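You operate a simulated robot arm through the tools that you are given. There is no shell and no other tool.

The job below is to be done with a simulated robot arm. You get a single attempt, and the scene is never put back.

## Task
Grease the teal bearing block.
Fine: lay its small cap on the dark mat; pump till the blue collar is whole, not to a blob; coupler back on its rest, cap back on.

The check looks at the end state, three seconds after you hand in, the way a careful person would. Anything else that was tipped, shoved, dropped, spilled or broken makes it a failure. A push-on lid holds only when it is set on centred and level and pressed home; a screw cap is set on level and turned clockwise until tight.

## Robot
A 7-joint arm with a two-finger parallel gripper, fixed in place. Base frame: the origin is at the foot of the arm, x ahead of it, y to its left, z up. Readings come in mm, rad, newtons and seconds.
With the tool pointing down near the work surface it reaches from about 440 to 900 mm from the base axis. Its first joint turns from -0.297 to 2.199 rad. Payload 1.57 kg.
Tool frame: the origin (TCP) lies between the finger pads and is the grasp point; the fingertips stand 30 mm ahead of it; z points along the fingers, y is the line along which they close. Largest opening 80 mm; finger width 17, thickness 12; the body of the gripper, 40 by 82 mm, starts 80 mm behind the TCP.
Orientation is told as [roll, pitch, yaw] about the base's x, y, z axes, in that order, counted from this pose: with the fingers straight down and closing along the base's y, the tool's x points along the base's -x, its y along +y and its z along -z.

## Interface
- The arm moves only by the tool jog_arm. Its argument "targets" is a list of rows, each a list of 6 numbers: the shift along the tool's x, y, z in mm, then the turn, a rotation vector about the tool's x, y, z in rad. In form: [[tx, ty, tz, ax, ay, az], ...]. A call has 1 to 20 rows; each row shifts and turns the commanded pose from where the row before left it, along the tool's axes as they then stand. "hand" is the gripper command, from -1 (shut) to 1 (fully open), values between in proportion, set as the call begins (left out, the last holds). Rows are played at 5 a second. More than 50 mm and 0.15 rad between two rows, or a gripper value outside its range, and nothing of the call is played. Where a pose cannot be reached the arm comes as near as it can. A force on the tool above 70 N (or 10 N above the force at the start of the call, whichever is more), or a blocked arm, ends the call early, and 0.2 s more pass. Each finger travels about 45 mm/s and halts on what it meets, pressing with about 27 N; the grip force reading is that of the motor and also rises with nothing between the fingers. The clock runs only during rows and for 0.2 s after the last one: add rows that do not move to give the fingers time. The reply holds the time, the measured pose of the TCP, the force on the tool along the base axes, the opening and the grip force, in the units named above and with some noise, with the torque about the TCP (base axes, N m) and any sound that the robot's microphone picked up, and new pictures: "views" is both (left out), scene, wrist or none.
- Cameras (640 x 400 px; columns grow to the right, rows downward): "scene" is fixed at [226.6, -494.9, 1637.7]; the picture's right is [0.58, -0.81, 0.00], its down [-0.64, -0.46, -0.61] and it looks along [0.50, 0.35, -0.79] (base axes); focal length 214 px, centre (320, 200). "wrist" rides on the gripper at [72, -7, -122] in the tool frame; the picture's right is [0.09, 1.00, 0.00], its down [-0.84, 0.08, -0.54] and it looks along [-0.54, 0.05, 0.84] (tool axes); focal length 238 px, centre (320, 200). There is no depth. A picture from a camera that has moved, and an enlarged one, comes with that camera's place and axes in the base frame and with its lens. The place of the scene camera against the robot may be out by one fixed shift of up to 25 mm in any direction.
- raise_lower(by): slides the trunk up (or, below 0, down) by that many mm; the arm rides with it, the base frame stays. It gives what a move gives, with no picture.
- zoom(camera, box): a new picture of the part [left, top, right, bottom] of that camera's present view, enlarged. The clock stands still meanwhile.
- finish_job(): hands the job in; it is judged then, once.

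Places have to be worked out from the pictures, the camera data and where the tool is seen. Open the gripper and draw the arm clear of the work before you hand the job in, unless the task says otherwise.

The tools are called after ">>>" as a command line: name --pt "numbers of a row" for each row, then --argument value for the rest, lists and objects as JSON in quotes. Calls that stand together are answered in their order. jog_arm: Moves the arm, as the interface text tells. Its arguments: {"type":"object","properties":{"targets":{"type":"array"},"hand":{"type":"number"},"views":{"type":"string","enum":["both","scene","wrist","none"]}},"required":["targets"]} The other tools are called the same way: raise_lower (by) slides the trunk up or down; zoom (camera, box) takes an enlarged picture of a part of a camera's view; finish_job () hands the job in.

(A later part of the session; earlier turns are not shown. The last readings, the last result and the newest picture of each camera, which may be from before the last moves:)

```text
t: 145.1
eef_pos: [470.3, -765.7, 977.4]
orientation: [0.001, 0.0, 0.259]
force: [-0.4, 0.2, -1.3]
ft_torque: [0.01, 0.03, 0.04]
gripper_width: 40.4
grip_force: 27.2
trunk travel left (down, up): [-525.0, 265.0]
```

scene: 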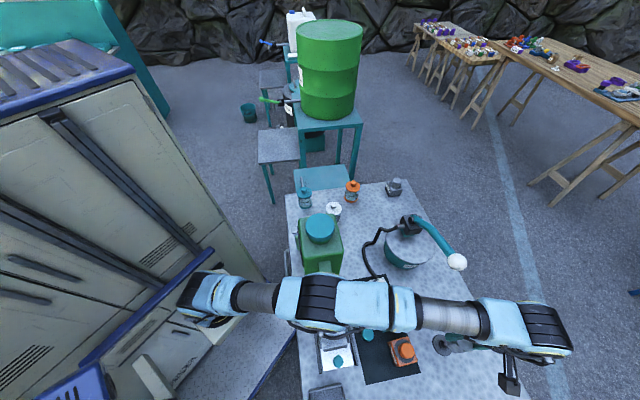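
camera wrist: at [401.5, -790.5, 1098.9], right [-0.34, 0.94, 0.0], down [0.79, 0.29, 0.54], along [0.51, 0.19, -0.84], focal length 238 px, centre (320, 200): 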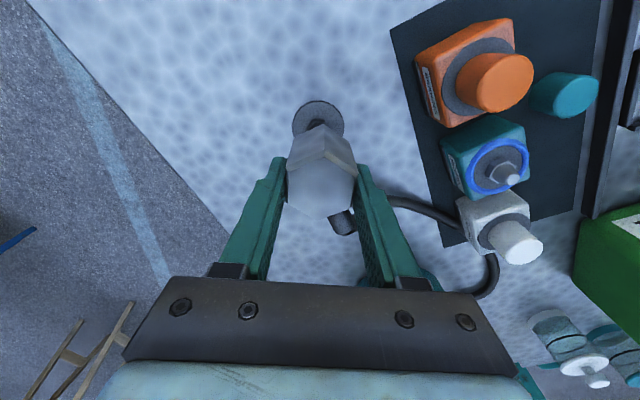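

Averaged TCP is (470.2, -765.7). Combining estimates, I'll shift by tool (+1, -2.2) and go down to z 949, where the coupler mouth is still about 20 mm above the rest's nipple, for a closer look.

>>> jog_arm --pt "1 -2.2 7 0 0 0" --pt "0 0 7 0 0 0" --pt "0 0 7 0 0 0" --pt "0 0 7 0 0 0" --pt "0 0 0 0 0 0" --views "wrist"

>>> zoom --camera "wrist" --box '[260, 80, 380, 180]'

>>> zoom --camera "scene" --box '[420, 310, 480, 360]'

>>> jog_arm --pt "0 0 0 0 0 0" --views "none"

>>> jog_arm --pt "0 0 0 0 0 0" --views "none"

```text
t: 146.3
eef_pos: [469.5, -767.8, 948.9]
orientation: [0.0, -0.002, 0.261]
force: [0.5, -0.2, -1.1]
ft_torque: [-0.04, -0.02, 0.05]
gripper_width: 40.5
grip_force: 27.2
trunk travel left (down, up): [-525.0, 265.0]
camera wrist: at [401.5, -793.1, 1070.4], right [-0.34, 0.94, 0.0], down [0.79, 0.29, 0.54], along [0.51, 0.19, -0.84], focal length 238 px, centre (320, 200)
```

wrist: 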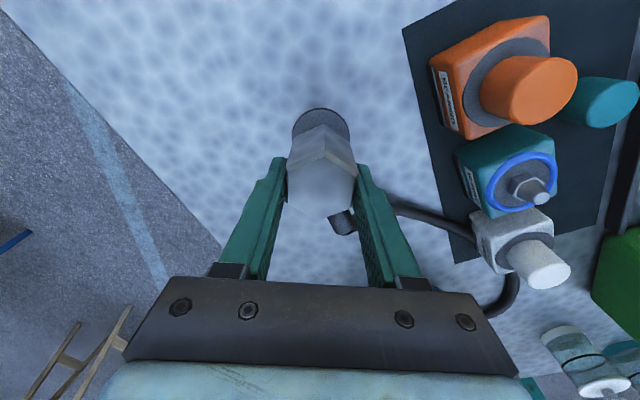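

```text
4.00 times, centred on (320, 130) of wrist
camera zoom: at [401.5, -793.1, 1070.4], right [-0.34, 0.94, 0.0], down [0.79, 0.29, 0.54], along [0.51, 0.19, -0.84], focal length 953 px, centre (320, 480)
```

zoom: 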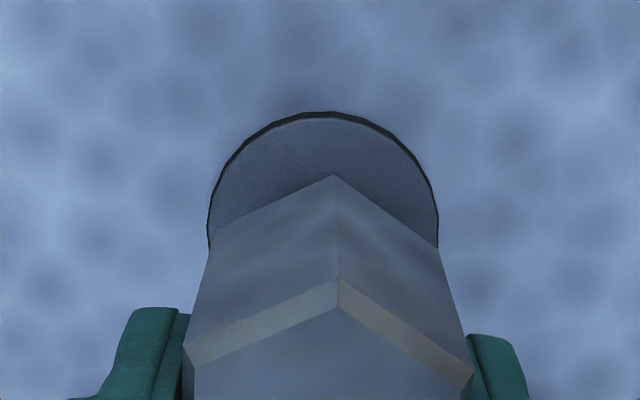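

```text
8.00 times, centred on (450, 335) of scene
camera zoom: at [226.6, -494.9, 1637.7], right [0.58, -0.81, 0.0], down [-0.64, -0.46, -0.61], along [0.5, 0.35, -0.79], focal length 1716 px, centre (-720, -880)
```

zoom: 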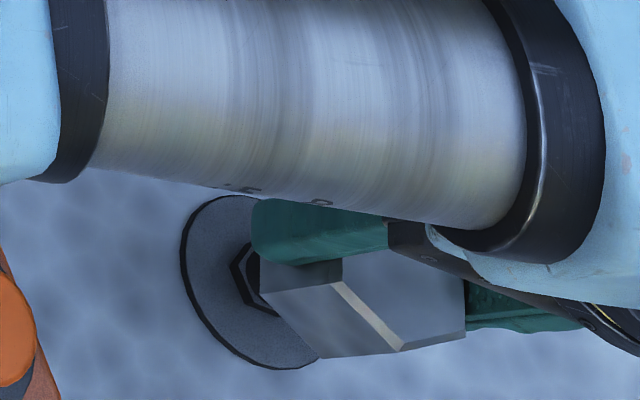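

```text
t: 146.7
eef_pos: [470.0, -768.8, 949.0]
orientation: [0.001, -0.001, 0.26]
force: [0.3, -0.9, -1.2]
ft_torque: [0.0, 0.01, 0.02]
gripper_width: 40.5
grip_force: 27.3
trunk travel left (down, up): [-525.0, 265.0]
```

```text
t: 147.1
eef_pos: [470.3, -768.8, 948.0]
orientation: [-0.001, -0.001, 0.261]
force: [-0.2, 0.5, -0.9]
ft_torque: [-0.01, -0.01, 0.0]
gripper_width: 40.2
grip_force: 27.2
trunk travel left (down, up): [-525.0, 265.0]
```

Weighing all views, the rest's axis is within about 1 mm of my position. I'll nudge by tool (+0.7, +0.4) and lower in small steps, watching for early contact near the nipple tip at TCP z≈926.

>>> jog_arm --pt "0.7 0.4 4 0 0 0" --pt "0 0 4 0 0 0" --pt "0 0 4 0 0 0" --views "none"

>>> jog_arm --pt "0 0 1.5 0 0 0" --pt "0 0 1.5 0 0 0" --views "none"

>>> jog_arm --pt "0 0 1.5 0 0 0" --pt "0 0 1.5 0 0 0" --views "none"

>>> jog_arm --pt "0 0 1.5 0 0 0" --pt "0 0 1.5 0 0 0" --views "none"

>>> jog_arm --pt "0 0 1.5 0 0 0" --pt "0 0 1.5 0 0 0" --views "wrist"

>>> zoom --camera "wrist" --box '[260, 80, 380, 200]'

```text
t: 147.9
eef_pos: [469.7, -766.9, 937.1]
orientation: [-0.002, 0.001, 0.259]
force: [-0.6, 0.2, -1.7]
ft_torque: [-0.02, -0.02, -0.02]
gripper_width: 40.5
grip_force: 27.1
trunk travel left (down, up): [-525.0, 265.0]
```

```text
t: 148.5
eef_pos: [468.9, -768.1, 935.2]
orientation: [0.0, 0.001, 0.26]
force: [-0.2, -0.6, -1.5]
ft_torque: [0.0, 0.0, 0.01]
gripper_width: 40.5
grip_force: 27.0
trunk travel left (down, up): [-525.0, 265.0]
```

```text
t: 149.1
eef_pos: [470.1, -767.5, 931.4]
orientation: [0.001, 0.002, 0.256]
force: [-0.7, -0.5, -0.6]
ft_torque: [-0.02, 0.0, -0.02]
gripper_width: 40.5
grip_force: 26.9
trunk travel left (down, up): [-525.0, 265.0]
```

```text
t: 149.7
eef_pos: [470.3, -767.1, 928.6]
orientation: [0.001, -0.001, 0.259]
force: [0.9, 0.0, -1.7]
ft_torque: [0.01, 0.01, 0.02]
gripper_width: 40.4
grip_force: 26.9
trunk travel left (down, up): [-525.0, 265.0]
```

```text
t: 150.3
eef_pos: [469.0, -768.0, 925.6]
orientation: [0.0, 0.0, 0.259]
force: [-0.4, 0.7, -1.5]
ft_torque: [0.01, 0.01, -0.04]
gripper_width: 40.5
grip_force: 26.9
trunk travel left (down, up): [-525.0, 265.0]
camera wrist: at [401.2, -792.3, 1047.7], right [-0.34, 0.94, 0.0], down [0.79, 0.29, 0.54], along [0.51, 0.19, -0.84], focal length 238 px, centre (320, 200)
```

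wrist: 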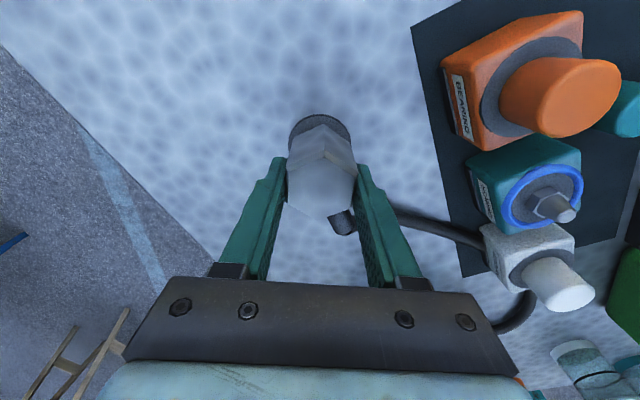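

```text
3.33 times, centred on (320, 140) of wrist
camera zoom: at [401.2, -792.3, 1047.7], right [-0.34, 0.94, 0.0], down [0.79, 0.29, 0.54], along [0.51, 0.19, -0.84], focal length 794 px, centre (320, 400)
```

zoom: 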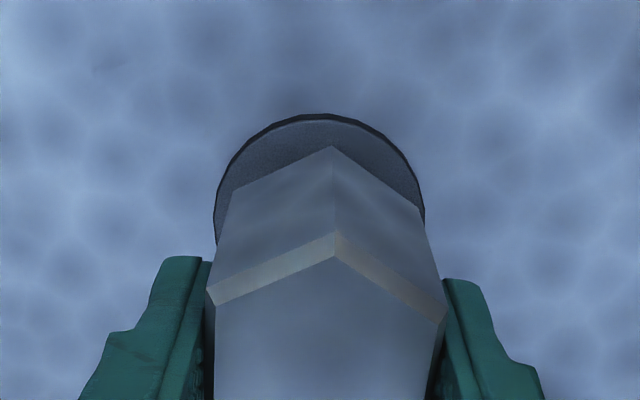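

Still free at z 926; the nipple tip should be right at the coupler's mouth. Continuing in small steps with force checks.

>>> jog_arm --pt "0 -0.2 1.5 0 0 0" --pt "0 0 1 0 0 0" --views "none"

>>> jog_arm --pt "0 0 1.5 0 0 0" --pt "0 0 1 0 0 0" --views "none"

>>> jog_arm --pt "0 0 1.5 0 0 0" --pt "0 0 1 0 0 0" --views "none"

>>> jog_arm --pt "0 0 1.5 0 0 0" --pt "0 0 1 0 0 0" --views "wrist"

>>> zoom --camera "wrist" --box '[260, 80, 380, 200]'

```text
t: 150.9
eef_pos: [470.7, -767.1, 923.4]
orientation: [0.0, 0.0, 0.259]
force: [-0.5, -0.2, -1.7]
ft_torque: [0.01, 0.01, -0.01]
gripper_width: 40.3
grip_force: 27.1
trunk travel left (down, up): [-525.0, 265.0]
```

```text
t: 151.5
eef_pos: [468.8, -767.0, 921.7]
orientation: [0.0, 0.0, 0.258]
force: [0.0, -0.4, -1.7]
ft_torque: [0.01, 0.0, 0.0]
gripper_width: 40.6
grip_force: 26.8
trunk travel left (down, up): [-525.0, 265.0]
```

```text
t: 152.1
eef_pos: [470.1, -767.5, 918.8]
orientation: [0.001, 0.001, 0.258]
force: [-0.2, -0.3, -1.8]
ft_torque: [0.0, -0.01, 0.01]
gripper_width: 40.6
grip_force: 26.9
trunk travel left (down, up): [-525.0, 265.0]
```

```text
t: 152.7
eef_pos: [469.4, -765.9, 915.4]
orientation: [0.0, 0.002, 0.26]
force: [0.0, -0.3, -2.0]
ft_torque: [-0.02, 0.0, -0.02]
gripper_width: 40.4
grip_force: 27.0
trunk travel left (down, up): [-525.0, 265.0]
camera wrist: at [401.3, -791.7, 1037.7], right [-0.34, 0.94, 0.0], down [0.79, 0.29, 0.54], along [0.51, 0.19, -0.84], focal length 238 px, centre (320, 200)
```

wrist: 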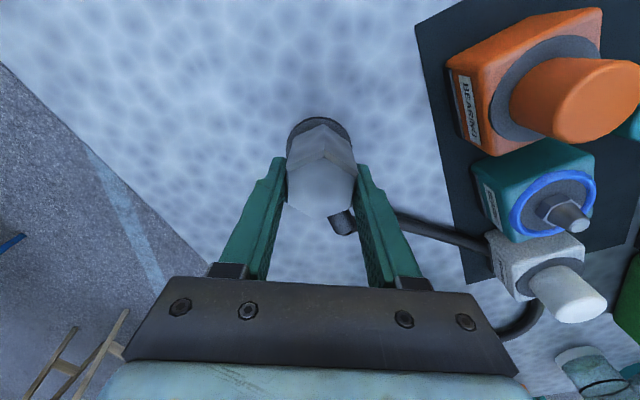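

```text
3.33 times, centred on (320, 140) of wrist
camera zoom: at [401.3, -791.7, 1037.7], right [-0.34, 0.94, 0.0], down [0.79, 0.29, 0.54], along [0.51, 0.19, -0.84], focal length 794 px, centre (320, 400)
```

zoom: 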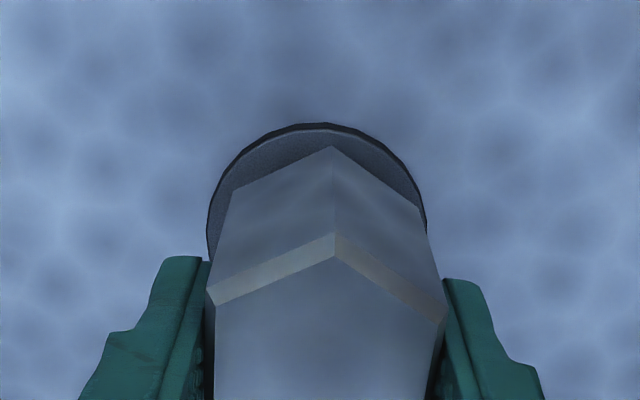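

Sliding down freely over the rest's nipple, with about 10 mm to go. I'll nudge -0.6 mm in tool y to centre on the disc and continue.

>>> jog_arm --pt "0 -0.6 1.5 0 0 0" --pt "0 0 1 0 0 0" --views "none"

>>> jog_arm --pt "0 0 1 0 0 0" --pt "0 0 1 0 0 0" --views "none"

>>> jog_arm --pt "0 0 1 0 0 0" --pt "0 0 1 0 0 0" --views "none"

>>> jog_arm --pt "0 0 1 0 0 0" --pt "0 0 0 0 0 0" --views "none"

>>> jog_arm --pt "0 0 1 0 0 0" --pt "0 0 0 0 0 0" --views "wrist"

>>> zoom --camera "wrist" --box '[260, 80, 380, 200]'

```text
t: 153.3
eef_pos: [470.1, -768.0, 913.1]
orientation: [0.0, 0.0, 0.259]
force: [0.1, -0.5, -1.4]
ft_torque: [0.0, 0.04, -0.02]
gripper_width: 40.8
grip_force: 26.8
trunk travel left (down, up): [-525.0, 265.0]
```

```text
t: 153.9
eef_pos: [470.7, -767.4, 911.6]
orientation: [0.0, 0.0, 0.26]
force: [0.6, -0.2, -2.1]
ft_torque: [-0.04, 0.0, -0.01]
gripper_width: 40.8
grip_force: 27.3
trunk travel left (down, up): [-525.0, 265.0]
```

```text
t: 154.5
eef_pos: [470.1, -768.7, 909.6]
orientation: [-0.002, 0.001, 0.259]
force: [-0.1, 0.1, -1.8]
ft_torque: [-0.03, 0.01, -0.03]
gripper_width: 40.3
grip_force: 27.3
trunk travel left (down, up): [-525.0, 265.0]
```

```text
t: 155.1
eef_pos: [469.2, -768.7, 907.5]
orientation: [0.0, 0.0, 0.259]
force: [-0.7, 0.0, -1.4]
ft_torque: [-0.01, -0.03, -0.01]
gripper_width: 40.8
grip_force: 26.6
trunk travel left (down, up): [-525.0, 265.0]
```

```text
t: 155.7
eef_pos: [470.2, -767.9, 906.1]
orientation: [-0.001, 0.001, 0.259]
force: [-0.2, 0.1, -1.6]
ft_torque: [0.0, -0.02, -0.02]
gripper_width: 40.4
grip_force: 27.1
trunk travel left (down, up): [-525.0, 265.0]
camera wrist: at [400.4, -793.7, 1028.3], right [-0.34, 0.94, 0.0], down [0.79, 0.29, 0.54], along [0.51, 0.19, -0.84], focal length 238 px, centre (320, 200)
```

wrist: 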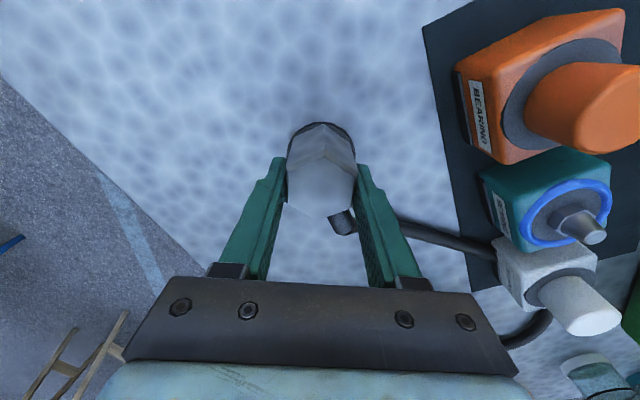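

```text
3.33 times, centred on (320, 140) of wrist
camera zoom: at [400.4, -793.7, 1028.3], right [-0.34, 0.94, 0.0], down [0.79, 0.29, 0.54], along [0.51, 0.19, -0.84], focal length 794 px, centre (320, 400)
```

zoom: 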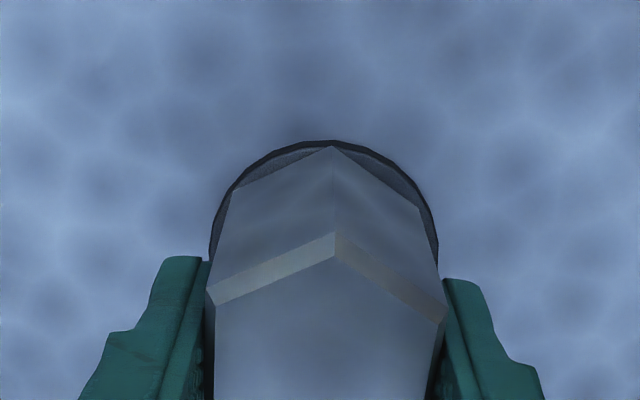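

The picture now matches the seated look I had on the block, so it is nearly down. Continuing in 1 mm steps until contact.

>>> jog_arm --pt "0 0 1 0 0 0" --pt "0 0 0 0 0 0" --views "none"

>>> jog_arm --pt "0 0 1 0 0 0" --pt "0 0 0 0 0 0" --views "none"

>>> jog_arm --pt "0 0 1 0 0 0" --pt "0 0 0 0 0 0" --views "none"

```text
t: 156.3
eef_pos: [469.9, -768.9, 905.6]
orientation: [0.0, 0.001, 0.257]
force: [-0.5, 0.8, -1.8]
ft_torque: [0.02, -0.02, 0.04]
gripper_width: 40.4
grip_force: 26.4
trunk travel left (down, up): [-525.0, 265.0]
```

```text
t: 156.9
eef_pos: [468.7, -767.4, 906.0]
orientation: [0.0, 0.0, 0.259]
force: [-0.5, -1.1, 2.3]
ft_torque: [-0.01, 0.08, 0.02]
gripper_width: 40.4
grip_force: 26.4
trunk travel left (down, up): [-525.0, 265.0]
```

```text
t: 157.5
eef_pos: [469.3, -767.7, 906.4]
orientation: [-0.002, 0.0, 0.259]
force: [-2.3, -0.7, 9.3]
ft_torque: [0.19, 0.23, 0.06]
gripper_width: 40.3
grip_force: 26.8
trunk travel left (down, up): [-525.0, 265.0]
```

Contact at TCP z≈906, the same height at which I originally gripped it, so it is seated on the rest. A little more pressure, then ease off and release.

>>> jog_arm --pt "0 0 1 0 0 0" --pt "0 0 0 0 0 0" --views "none"

>>> jog_arm --pt "0 0 -1 0 0 0" --pt "0 0 -0.7 0 0 0" --pt "0 0 0 0 0 0" --views "wrist"

>>> zoom --camera "wrist" --box '[240, 80, 400, 240]'

```text
t: 158.1
eef_pos: [468.7, -768.5, 904.5]
orientation: [-0.003, 0.0, 0.258]
force: [-0.9, -1.3, 23.2]
ft_torque: [0.21, 0.36, 0.02]
gripper_width: 40.3
grip_force: 27.8
trunk travel left (down, up): [-525.0, 265.0]
```

```text
t: 158.9
eef_pos: [468.3, -768.6, 905.6]
orientation: [-0.001, -0.002, 0.257]
force: [-1.0, -5.0, 16.6]
ft_torque: [-0.13, -0.06, 0.0]
gripper_width: 40.6
grip_force: 27.5
trunk travel left (down, up): [-525.0, 265.0]
camera wrist: at [400.2, -792.9, 1027.0], right [-0.34, 0.94, 0.0], down [0.79, 0.29, 0.54], along [0.51, 0.19, -0.84], focal length 238 px, centre (320, 200)
```

wrist: 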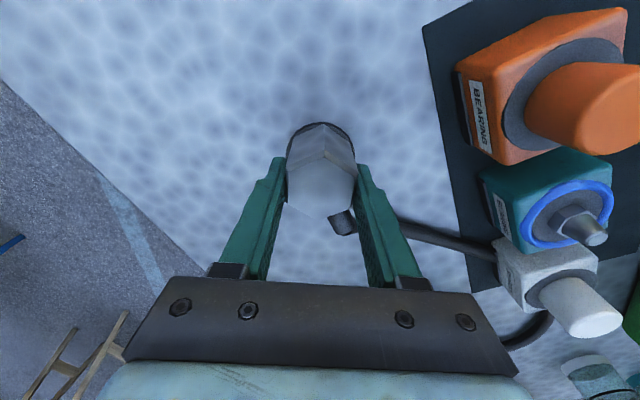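

```text
2.50 times, centred on (320, 160) of wrist
camera zoom: at [400.2, -792.9, 1027.0], right [-0.34, 0.94, 0.0], down [0.79, 0.29, 0.54], along [0.51, 0.19, -0.84], focal length 596 px, centre (320, 300)
```

zoom: 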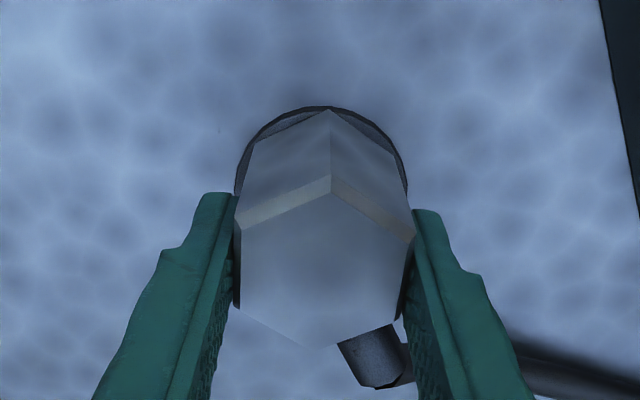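

The coupler sits about 2.5 mm off the rest's centre toward the camera, compared with where it started. I'll lift 2 mm, shift it -2.2 mm in tool x to centre it, and set it down again.

>>> jog_arm --pt "0 0 -1.5 0 0 0" --pt "0 0 -1.5 0 0 0" --pt "0 0 0 0 0 0" --views "none"

>>> jog_arm --pt "-1.1 0 0 0 0 0" --pt "0 0 0 0 0 0" --views "none"

>>> jog_arm --pt "-1.1 0 0 0 0 0" --pt "0 0 0 0 0 0" --views "wrist"

>>> zoom --camera "wrist" --box '[240, 80, 400, 240]'

```text
t: 159.7
eef_pos: [469.5, -767.0, 907.2]
orientation: [0.001, 0.001, 0.26]
force: [-0.3, -0.4, -2.2]
ft_torque: [-0.04, -0.01, -0.02]
gripper_width: 40.5
grip_force: 26.9
trunk travel left (down, up): [-525.0, 265.0]
```

```text
t: 160.3
eef_pos: [470.6, -769.1, 907.6]
orientation: [-0.001, 0.0, 0.26]
force: [-0.1, -0.7, -1.7]
ft_torque: [-0.02, 0.02, -0.01]
gripper_width: 40.7
grip_force: 26.8
trunk travel left (down, up): [-525.0, 265.0]
```

```text
t: 160.9
eef_pos: [470.8, -768.1, 908.9]
orientation: [-0.001, -0.001, 0.258]
force: [-0.2, -0.2, -1.4]
ft_torque: [0.05, 0.01, -0.01]
gripper_width: 40.8
grip_force: 26.9
trunk travel left (down, up): [-525.0, 265.0]
camera wrist: at [403.0, -792.7, 1030.2], right [-0.34, 0.94, 0.0], down [0.79, 0.29, 0.54], along [0.51, 0.19, -0.84], focal length 238 px, centre (320, 200)
```

wrist: 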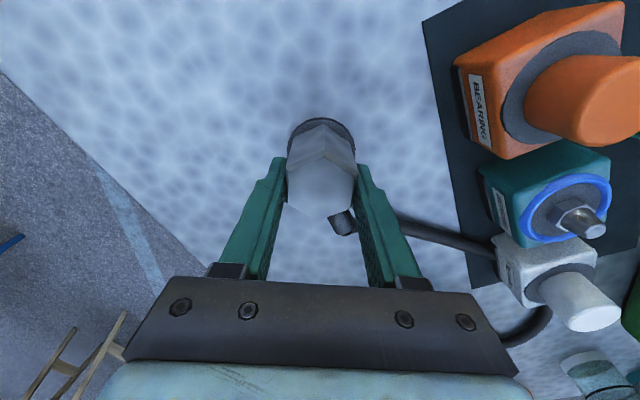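

```text
2.50 times, centred on (320, 160) of wrist
camera zoom: at [403.0, -792.7, 1030.2], right [-0.34, 0.94, 0.0], down [0.79, 0.29, 0.54], along [0.51, 0.19, -0.84], focal length 596 px, centre (320, 300)
```

zoom: 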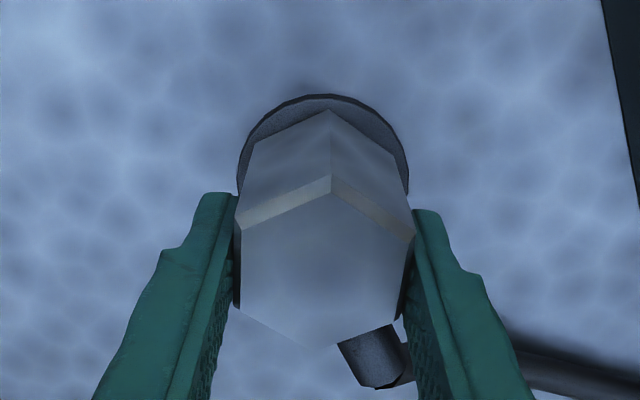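

Centred now, with no side force. Lowering it onto the rest.

>>> jog_arm --pt "0 0 1 0 0 0" --pt "0 0 1 0 0 0" --pt "0 0 0 0 0 0" --views "none"

>>> jog_arm --pt "0 0 1 0 0 0" --pt "0 0 0 0 0 0" --views "none"

>>> jog_arm --pt "0 0 1 0 0 0" --pt "0 0 0 0 0 0" --views "none"

```text
t: 161.7
eef_pos: [472.5, -766.8, 906.4]
orientation: [0.001, 0.0, 0.26]
force: [-0.2, 0.3, -0.3]
ft_torque: [0.0, 0.0, 0.01]
gripper_width: 40.5
grip_force: 27.0
trunk travel left (down, up): [-525.0, 265.0]
```

```text
t: 162.3
eef_pos: [472.5, -766.4, 905.1]
orientation: [0.0, -0.002, 0.26]
force: [-1.0, -0.5, -1.0]
ft_torque: [0.03, -0.05, -0.01]
gripper_width: 40.3
grip_force: 26.8
trunk travel left (down, up): [-525.0, 265.0]
```

```text
t: 162.9
eef_pos: [472.0, -766.1, 905.2]
orientation: [-0.002, -0.001, 0.261]
force: [0.2, 1.2, 6.3]
ft_torque: [0.18, 0.01, -0.05]
gripper_width: 40.4
grip_force: 26.8
trunk travel left (down, up): [-525.0, 265.0]
```

Contact with 6 N. I'll press one more step, relax, and open the fingers.

>>> jog_arm --pt "0 0 1 0 0 0" --pt "0 0 0 0 0 0" --pt "0 0 -1.2 0 0 0" --pt "0 0 0 0 0 0" --views "none"

>>> jog_arm --pt "0 0 0 0 0 0" --pt "0 0 0 0 0 0" --pt "0 0 0 0 0 0" --pt "0 0 0 0 0 0" --hand 0.7 --views "wrist"

>>> zoom --camera "wrist" --box '[240, 80, 400, 240]'

```text
t: 163.9
eef_pos: [471.8, -766.6, 906.0]
orientation: [-0.002, 0.0, 0.26]
force: [2.5, 4.6, 15.8]
ft_torque: [0.29, -0.02, -0.03]
gripper_width: 40.7
grip_force: 27.4
trunk travel left (down, up): [-525.0, 265.0]
```

```text
t: 164.9
eef_pos: [471.8, -768.0, 902.9]
orientation: [0.001, -0.002, 0.261]
force: [0.1, 0.5, 0.0]
ft_torque: [0.0, 0.01, 0.01]
gripper_width: 67.9
grip_force: 0.0
trunk travel left (down, up): [-525.0, 265.0]
camera wrist: at [403.0, -792.9, 1025.7], right [-0.34, 0.94, 0.0], down [0.79, 0.29, 0.54], along [0.51, 0.19, -0.84], focal length 238 px, centre (320, 200)
```

wrist: 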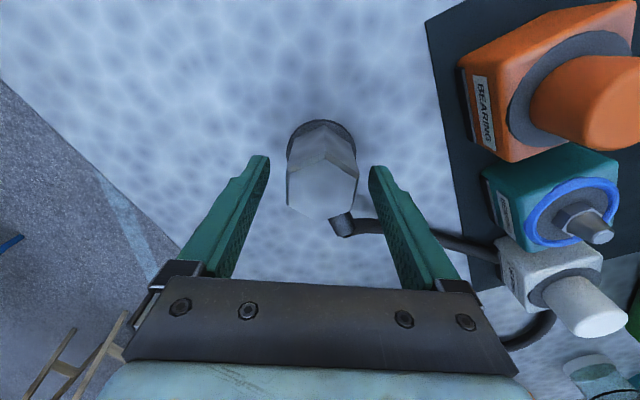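

```text
2.50 times, centred on (320, 160) of wrist
camera zoom: at [403.0, -792.9, 1025.7], right [-0.34, 0.94, 0.0], down [0.79, 0.29, 0.54], along [0.51, 0.19, -0.84], focal length 596 px, centre (320, 300)
```

zoom: 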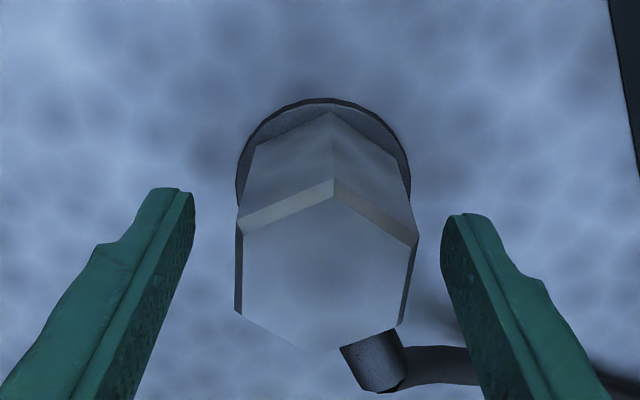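

The coupler is standing on its rest by itself. Raising straight up and away from it.

>>> jog_arm --pt "0 0 -4 0 0 0" --pt "0 0 -10 0 0 0" --pt "0 0 -20 0 0 0" --pt "0 0 -25 0 0 0" --pt "0 0 -25 0 0 0" --pt "0 0 -12 0 0 0" --pt "0 0 0 0 0 0" --views "both"

>>> zoom --camera "wrist" --box '[240, 70, 400, 190]'

>>> zoom --camera "wrist" --box '[420, 80, 560, 200]'

```text
t: 166.5
eef_pos: [470.9, -767.6, 999.2]
orientation: [0.0, 0.0, 0.26]
force: [-0.1, 0.6, -0.7]
ft_torque: [-0.01, 0.02, 0.0]
gripper_width: 68.0
grip_force: 0.0
trunk travel left (down, up): [-525.0, 265.0]
camera wrist: at [401.3, -792.7, 1121.4], right [-0.34, 0.94, 0.0], down [0.79, 0.29, 0.54], along [0.51, 0.19, -0.84], focal length 238 px, centre (320, 200)
```

scene: 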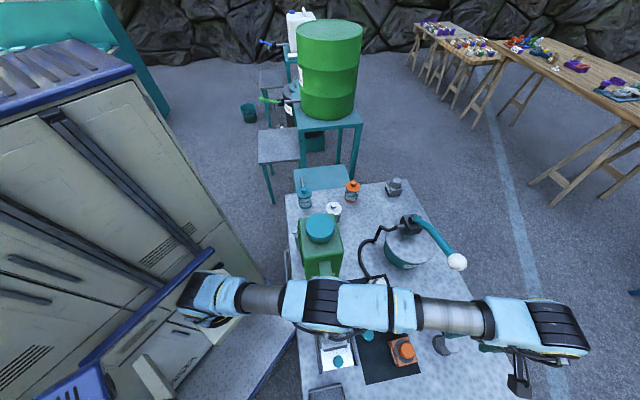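
wrist: 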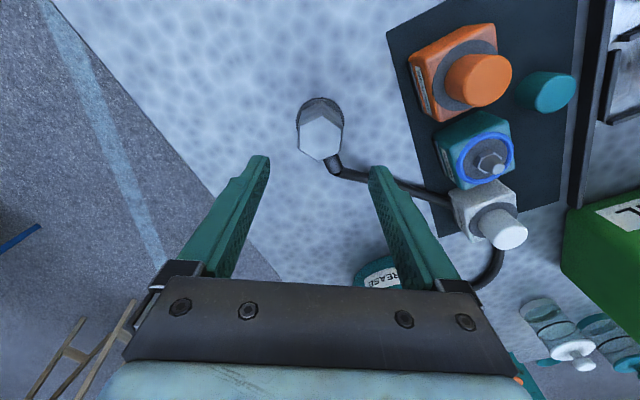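

```text
3.33 times, centred on (320, 130) of wrist
camera zoom: at [401.3, -792.7, 1121.4], right [-0.34, 0.94, 0.0], down [0.79, 0.29, 0.54], along [0.51, 0.19, -0.84], focal length 794 px, centre (320, 433)
```

zoom: 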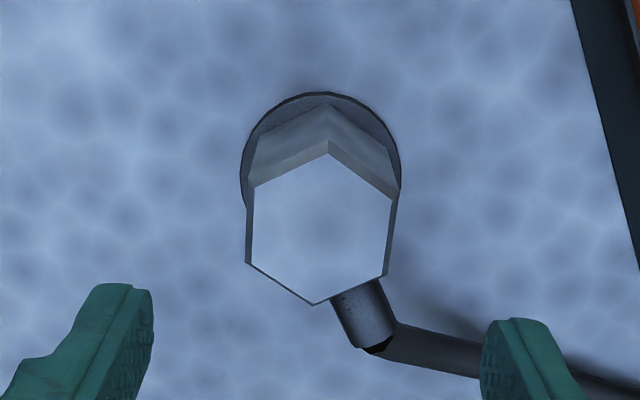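

```text
3.33 times, centred on (490, 140) of wrist
camera zoom: at [401.3, -792.7, 1121.4], right [-0.34, 0.94, 0.0], down [0.79, 0.29, 0.54], along [0.51, 0.19, -0.84], focal length 794 px, centre (-247, 400)
```

zoom: 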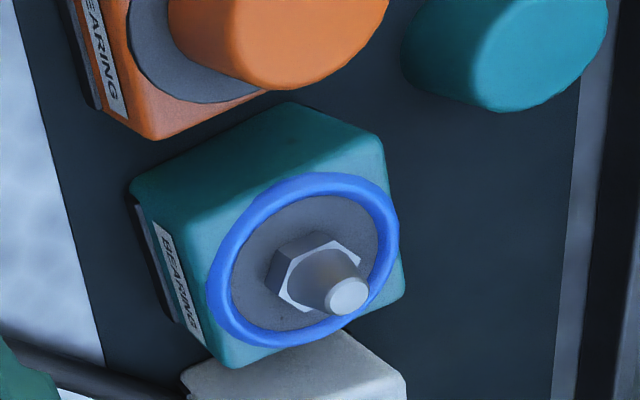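

The coupler is back on its rest, and the blue collar is a whole ring with no blob. Now I'll go to the cap at about (361, -572), turning back to yaw 0.785.

>>> jog_arm --pt "8 31 0 0 0 0" --pt "8 31 0 0 0 0" --pt "8 31 0 0 0 0" --pt "8 31 0 0 0 0" --pt "8 31 0 0 0 0" --pt "8 31 0 0 0 0" --pt "8 31 0 0 0 0" --pt "0 0 0 0 0 -0.131" --pt "0 0 0 0 0 -0.131" --pt "0 0 0 0 0 -0.131" --pt "0 0 0 0 0 -0.132" --pt "0 0 0 0 0 0" --hand 0.4 --views "both"

>>> zoom --camera "wrist" --box '[200, 60, 440, 210]'

>>> zoom --camera "scene" --box '[340, 270, 480, 370]'

```text
t: 169.1
eef_pos: [361.5, -573.8, 1000.5]
orientation: [0.0, 0.0, 0.785]
force: [0.1, -0.2, 0.3]
ft_torque: [0.02, 0.01, 0.02]
gripper_width: 56.0
grip_force: 0.1
trunk travel left (down, up): [-525.0, 265.0]
camera wrist: at [314.5, -629.3, 1122.1], right [-0.77, 0.64, 0.0], down [0.54, 0.65, 0.54], along [0.35, 0.42, -0.84], focal length 238 px, centre (320, 200)
```

scene: 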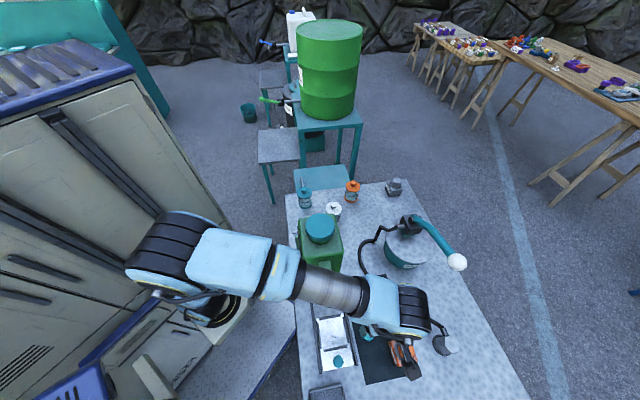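
wrist: 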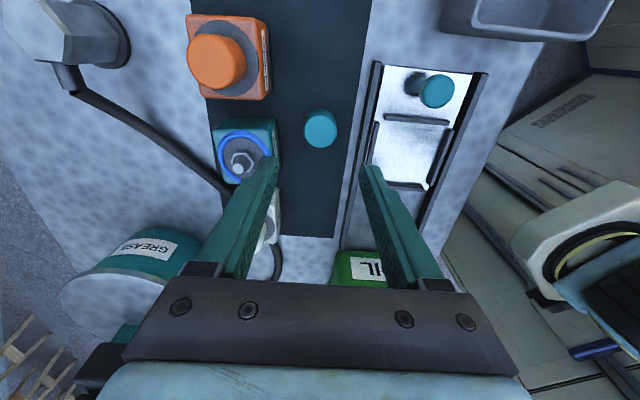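

```text
2.67 times, centred on (320, 135) of wrist
camera zoom: at [314.5, -629.3, 1122.1], right [-0.77, 0.64, 0.0], down [0.54, 0.65, 0.54], along [0.35, 0.42, -0.84], focal length 636 px, centre (320, 373)
```

zoom: 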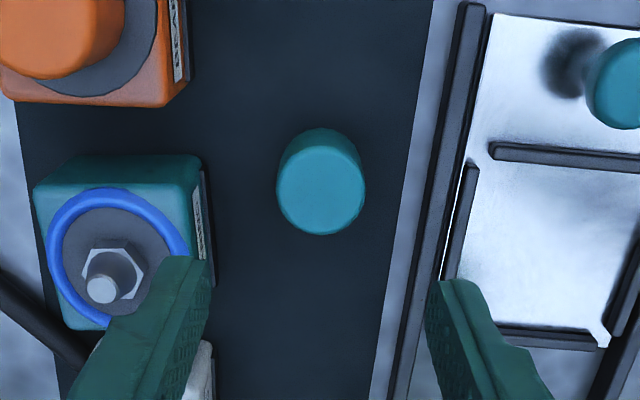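

```text
4.00 times, centred on (410, 320) of scene
camera zoom: at [226.6, -494.9, 1637.7], right [0.58, -0.81, 0.0], down [-0.64, -0.46, -0.61], along [0.5, 0.35, -0.79], focal length 858 px, centre (-40, -280)
```

zoom: 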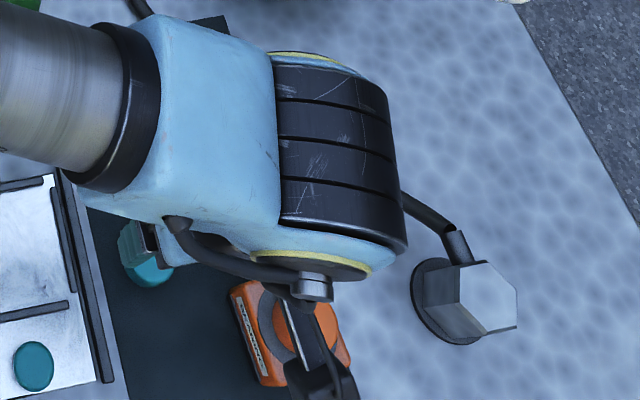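

The ring is whole all the way round, and the cap stands at (361.1, -572.4). I'll narrow the opening to 46 mm to stay clear of the block and rail, and descend partway.

>>> jog_arm --pt "-0.7 1.2 15 0 0 0" --pt "0 0 20 0 0 0" --pt "0 0 20 0 0 0" --pt "0 0 15 0 0 0" --pt "0 0 0 0 0 0" --hand 0.15 --views "wrist"

>>> zoom --camera "wrist" --box '[220, 70, 420, 220]'

```text
t: 170.3
eef_pos: [361.4, -571.8, 930.6]
orientation: [0.0, 0.0, 0.783]
force: [-0.9, 0.0, -0.2]
ft_torque: [-0.02, 0.02, -0.01]
gripper_width: 46.1
grip_force: 0.1
trunk travel left (down, up): [-525.0, 265.0]
camera wrist: at [314.1, -627.3, 1052.4], right [-0.77, 0.64, 0.0], down [0.54, 0.65, 0.54], along [0.35, 0.42, -0.84], focal length 238 px, centre (320, 200)
```

wrist: 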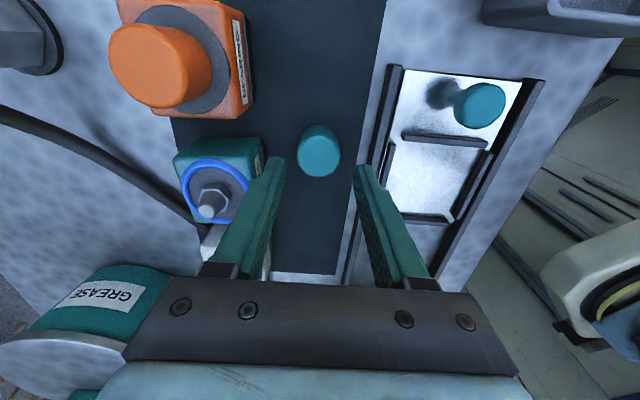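

```text
2.67 times, centred on (320, 145) of wrist
camera zoom: at [314.1, -627.3, 1052.4], right [-0.77, 0.64, 0.0], down [0.54, 0.65, 0.54], along [0.35, 0.42, -0.84], focal length 636 px, centre (320, 347)
```

zoom: 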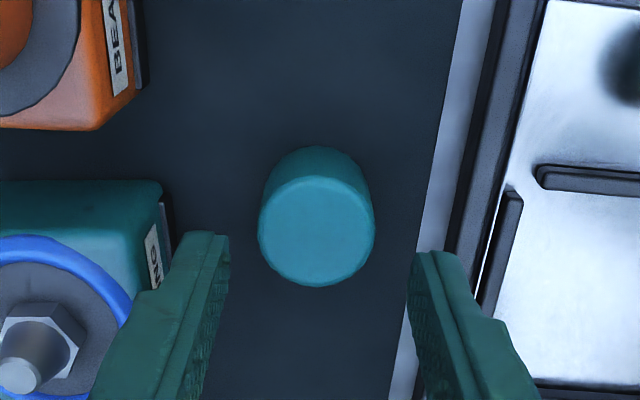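

The cap is nearly centred; I'll shift about 0.7 mm and descend so the tips stop about 10 mm above the mat. That high grip keeps the fingers off the grease collar later.

>>> jog_arm --pt "0.3 -0.7 12 0 0 0" --pt "0 0 12 0 0 0" --pt "0 0 10 0 0 0" --pt "0 0 5 0 0 0" --pt "0 0 0 0 0 0" --views "wrist"

>>> zoom --camera "wrist" --box '[240, 90, 400, 230]'

```text
t: 171.5
eef_pos: [362.8, -572.1, 892.0]
orientation: [0.002, 0.0, 0.784]
force: [0.5, -0.4, -0.1]
ft_torque: [-0.01, 0.01, 0.0]
gripper_width: 46.1
grip_force: 0.0
trunk travel left (down, up): [-525.0, 265.0]
camera wrist: at [315.5, -627.8, 1014.0], right [-0.77, 0.64, 0.0], down [0.54, 0.65, 0.54], along [0.35, 0.42, -0.84], focal length 238 px, centre (320, 200)
```

wrist: 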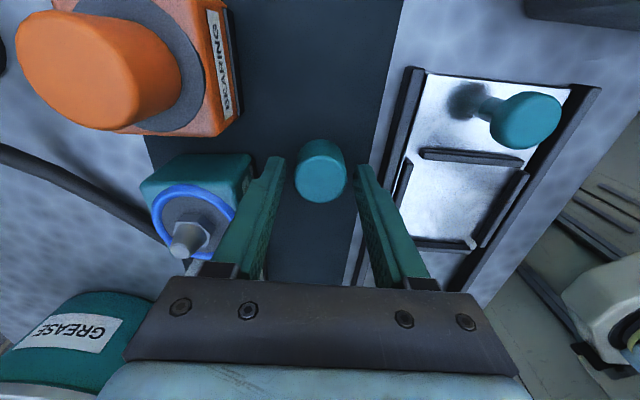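

```text
2.86 times, centred on (320, 160) of wrist
camera zoom: at [315.5, -627.8, 1014.0], right [-0.77, 0.64, 0.0], down [0.54, 0.65, 0.54], along [0.35, 0.42, -0.84], focal length 681 px, centre (320, 314)
```

zoom: 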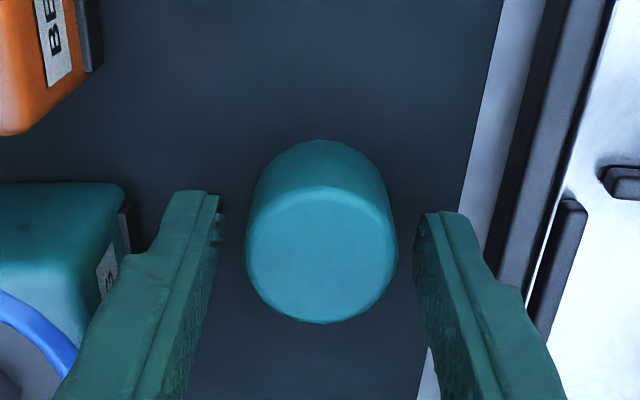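

Centred. I'll go 1.5 mm lower, close on the cap, and lift slowly.

>>> jog_arm --pt "0 0 1.5 0 0 0" --pt "0 0 0 0 0 0" --views "none"

>>> jog_arm --pt "0 0 0 0 0 0" --pt "0 0 0 0 0 0" --pt "0 0 0 0 0 0" --pt "0 0 0 0 0 0" --hand -1 --views "none"

>>> jog_arm --pt "0 0 -1.5 0 0 0" --pt "0 0 -1.5 0 0 0" --pt "0 0 -2 0 0 0" --pt "0 0 -2 0 0 0" --views "wrist"

>>> zoom --camera "wrist" --box '[240, 90, 400, 230]'

```text
t: 172.1
eef_pos: [363.0, -571.4, 890.0]
orientation: [-0.001, 0.001, 0.783]
force: [-0.8, 1.4, -0.6]
ft_torque: [-0.03, 0.02, -0.01]
gripper_width: 45.9
grip_force: 0.1
trunk travel left (down, up): [-525.0, 265.0]
```

```text
t: 173.1
eef_pos: [361.8, -572.6, 890.9]
orientation: [-0.001, 0.0, 0.782]
force: [0.3, 0.2, 0.2]
ft_torque: [0.01, 0.02, 0.01]
gripper_width: 33.1
grip_force: 27.7
trunk travel left (down, up): [-525.0, 265.0]
```

```text
t: 174.1
eef_pos: [362.0, -571.4, 898.9]
orientation: [0.0, -0.002, 0.784]
force: [0.6, 0.2, -0.7]
ft_torque: [0.03, 0.01, 0.0]
gripper_width: 33.0
grip_force: 27.5
trunk travel left (down, up): [-525.0, 265.0]
camera wrist: at [315.2, -627.7, 1019.2], right [-0.77, 0.64, 0.0], down [0.54, 0.65, 0.54], along [0.35, 0.42, -0.84], focal length 238 px, centre (320, 200)
```

wrist: 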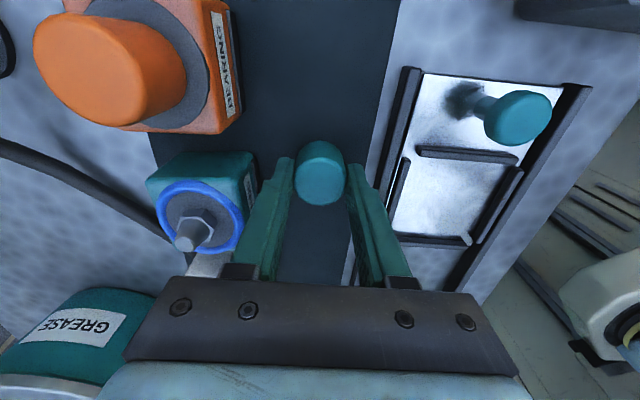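

```text
2.86 times, centred on (320, 160) of wrist
camera zoom: at [315.2, -627.7, 1019.2], right [-0.77, 0.64, 0.0], down [0.54, 0.65, 0.54], along [0.35, 0.42, -0.84], focal length 681 px, centre (320, 314)
```

zoom: 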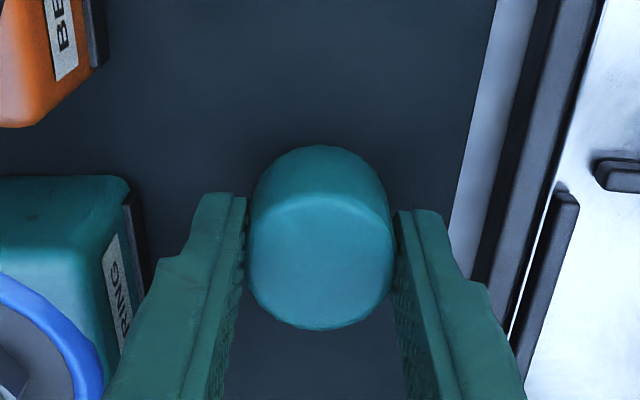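

The cap is held and lifting. Continuing up gently to clear the nipple.

>>> jog_arm --pt "0 0 -3 0 0 0" --pt "0 0 -4 0 0 0" --pt "0 0 -5 0 0 0" --pt "0 0 -5 0 0 0" --pt "0 0 -5 0 0 0" --pt "0 0 -5 0 0 0" --pt "0 0 -5 0 0 0" --pt "0 0 -5 0 0 0" --pt "0 0 -5 0 0 0" --pt "0 0 -5 0 0 0" --pt "0 0 -5 0 0 0" --pt "0 0 -5 0 0 0" --pt "0 0 -5 0 0 0" --pt "0 0 -5 0 0 0" --pt "0 0 -5 0 0 0" --pt "0 0 -5 0 0 0" --pt "0 0 -5 0 0 0" --pt "0 0 -4 0 0 0" --pt "0 0 -3 0 0 0" --views "wrist"

>>> zoom --camera "wrist" --box '[200, 60, 440, 230]'

```text
t: 178.1
eef_pos: [362.5, -571.1, 985.6]
orientation: [0.001, 0.002, 0.785]
force: [-0.2, 0.0, -0.6]
ft_torque: [-0.04, 0.01, 0.0]
gripper_width: 33.0
grip_force: 27.3
trunk travel left (down, up): [-525.0, 265.0]
camera wrist: at [314.8, -626.9, 1108.1], right [-0.77, 0.64, 0.0], down [0.54, 0.65, 0.54], along [0.35, 0.42, -0.84], focal length 238 px, centre (320, 200)
```

wrist: 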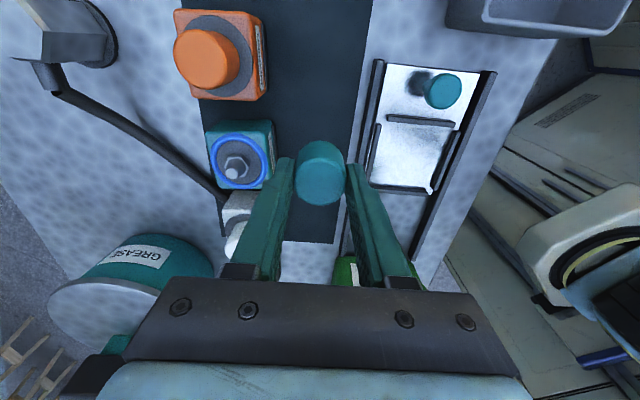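

```text
2.35 times, centred on (320, 145) of wrist
camera zoom: at [314.8, -626.9, 1108.1], right [-0.77, 0.64, 0.0], down [0.54, 0.65, 0.54], along [0.35, 0.42, -0.84], focal length 561 px, centre (320, 329)
```

zoom: 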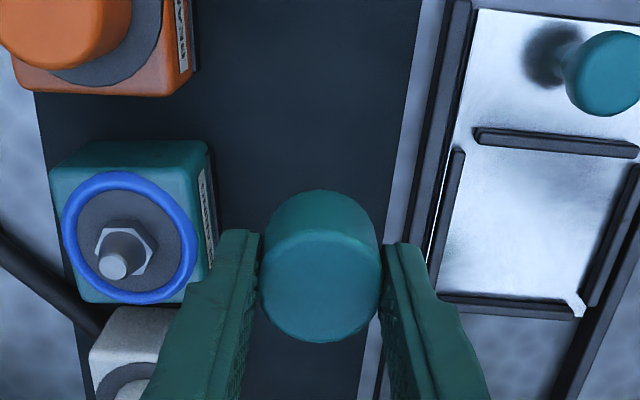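

The cap is steady in the grip, with its axis within about 1 mm of my TCP. Carrying it over to the nipple at (433.8, -604.1).

>>> jog_arm --pt "-1.4 -3.5 0 0 0 0" --pt "-2.8 -7 0 0 0 0" --pt "-3 -8 0 0 0 0" --pt "-3 -8 0 0 0 0" --pt "-3 -8 0 0 0 0" --pt "-3 -8 0 0 0 0" --pt "-3 -8 0 0 0 0" --pt "-3 -8 0 0 0 0" --pt "-2.8 -7 0 0 0 0" --pt "-2 -5 0 0 0 0" --pt "-1.4 -3 0 0 0 0" --pt "0 0 0 0 0 0" --pt "0 0 0 0 0 0" --views "wrist"

>>> zoom --camera "wrist" --box '[240, 70, 400, 210]'

>>> jog_arm --pt "0 0 0 0 0 0" --views "none"

>>> jog_arm --pt "0 0 0 0 0 0" --views "none"

```text
t: 180.9
eef_pos: [433.1, -605.0, 986.0]
orientation: [0.003, 0.0, 0.783]
force: [0.3, -0.2, 0.7]
ft_torque: [0.02, 0.01, -0.03]
gripper_width: 33.2
grip_force: 26.9
trunk travel left (down, up): [-525.0, 265.0]
camera wrist: at [386.0, -659.7, 1107.8], right [-0.77, 0.64, 0.0], down [0.54, 0.65, 0.54], along [0.35, 0.42, -0.84], focal length 238 px, centre (320, 200)
```

wrist: 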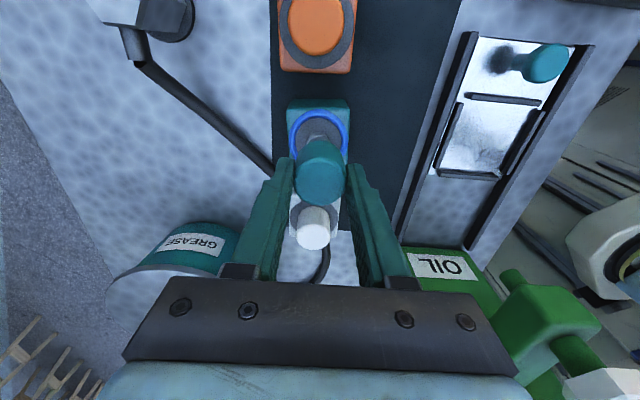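

```text
2.86 times, centred on (320, 140) of wrist
camera zoom: at [386.0, -659.7, 1107.8], right [-0.77, 0.64, 0.0], down [0.54, 0.65, 0.54], along [0.35, 0.42, -0.84], focal length 681 px, centre (320, 371)
```

zoom: 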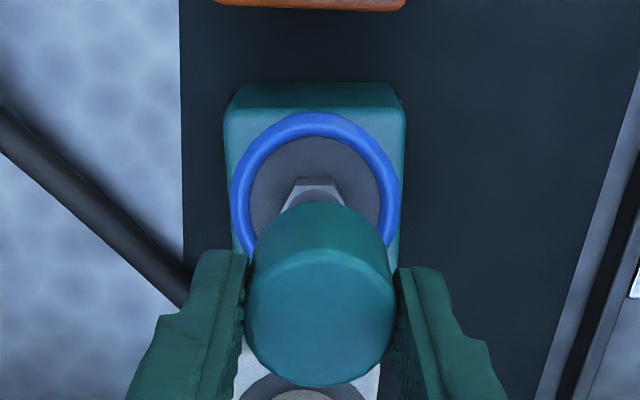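

```text
t: 181.3
eef_pos: [434.1, -604.9, 985.7]
orientation: [0.0, 0.0, 0.783]
force: [0.5, 0.2, -0.9]
ft_torque: [-0.01, 0.01, -0.02]
gripper_width: 32.8
grip_force: 27.0
trunk travel left (down, up): [-525.0, 265.0]
```

```text
t: 181.7
eef_pos: [432.6, -603.8, 985.9]
orientation: [0.001, 0.001, 0.784]
force: [0.1, 0.0, 0.5]
ft_torque: [0.0, 0.0, -0.01]
gripper_width: 33.1
grip_force: 27.4
trunk travel left (down, up): [-525.0, 265.0]
```

Comparing the cap's rim with the blue ring in this view, and with the reference taken when I lifted the cap off, I need about (+0.35, -1.1) mm in the tool frame. I'll apply that and lower to just above the nipple tip.

>>> jog_arm --pt "0.35 -1.1 5 0 0 0" --pt "0 0 5 0 0 0" --pt "0 0 5 0 0 0" --pt "0 0 4 0 0 0" --pt "0 0 0 0 0 0" --pt "0 0 0 0 0 0" --views "wrist"

>>> zoom --camera "wrist" --box '[240, 70, 400, 210]'

>>> zoom --camera "scene" --box '[370, 290, 430, 340]'

>>> jog_arm --pt "0 0 0 0 0 0" --views "none"

```text
t: 183.1
eef_pos: [434.1, -604.9, 966.0]
orientation: [0.0, -0.001, 0.783]
force: [0.1, -0.1, -0.7]
ft_torque: [-0.02, 0.02, 0.03]
gripper_width: 32.8
grip_force: 27.1
trunk travel left (down, up): [-525.0, 265.0]
camera wrist: at [387.3, -660.3, 1088.7], right [-0.77, 0.64, 0.0], down [0.54, 0.65, 0.54], along [0.35, 0.42, -0.84], focal length 238 px, centre (320, 200)
```

wrist: 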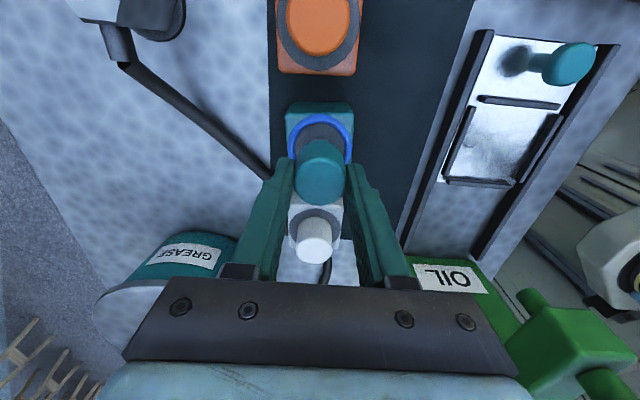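

```text
2.86 times, centred on (320, 140) of wrist
camera zoom: at [387.3, -660.3, 1088.7], right [-0.77, 0.64, 0.0], down [0.54, 0.65, 0.54], along [0.35, 0.42, -0.84], focal length 681 px, centre (320, 371)
```

zoom: 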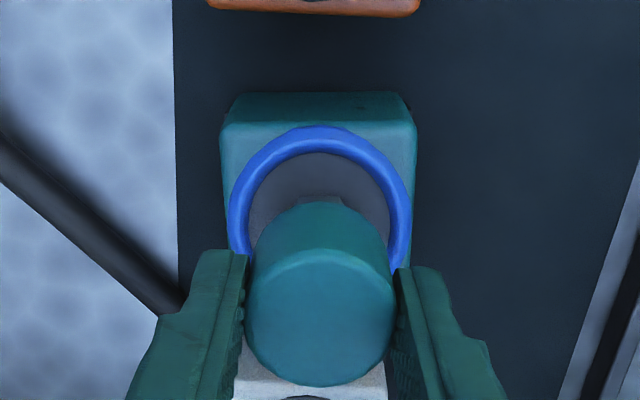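

```text
8.00 times, centred on (400, 315) of scene
camera zoom: at [226.6, -494.9, 1637.7], right [0.58, -0.81, 0.0], down [-0.64, -0.46, -0.61], along [0.5, 0.35, -0.79], focal length 1716 px, centre (-320, -720)
```

zoom: 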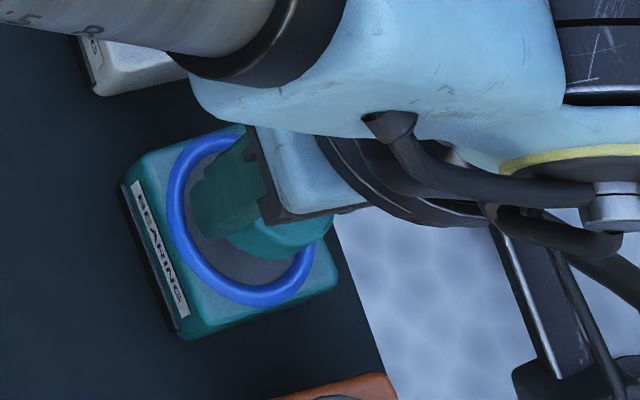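

```text
t: 183.5
eef_pos: [433.6, -604.6, 966.7]
orientation: [0.001, 0.0, 0.784]
force: [-0.7, 0.0, -0.5]
ft_torque: [0.01, 0.01, -0.02]
gripper_width: 33.1
grip_force: 27.0
trunk travel left (down, up): [-525.0, 265.0]
```

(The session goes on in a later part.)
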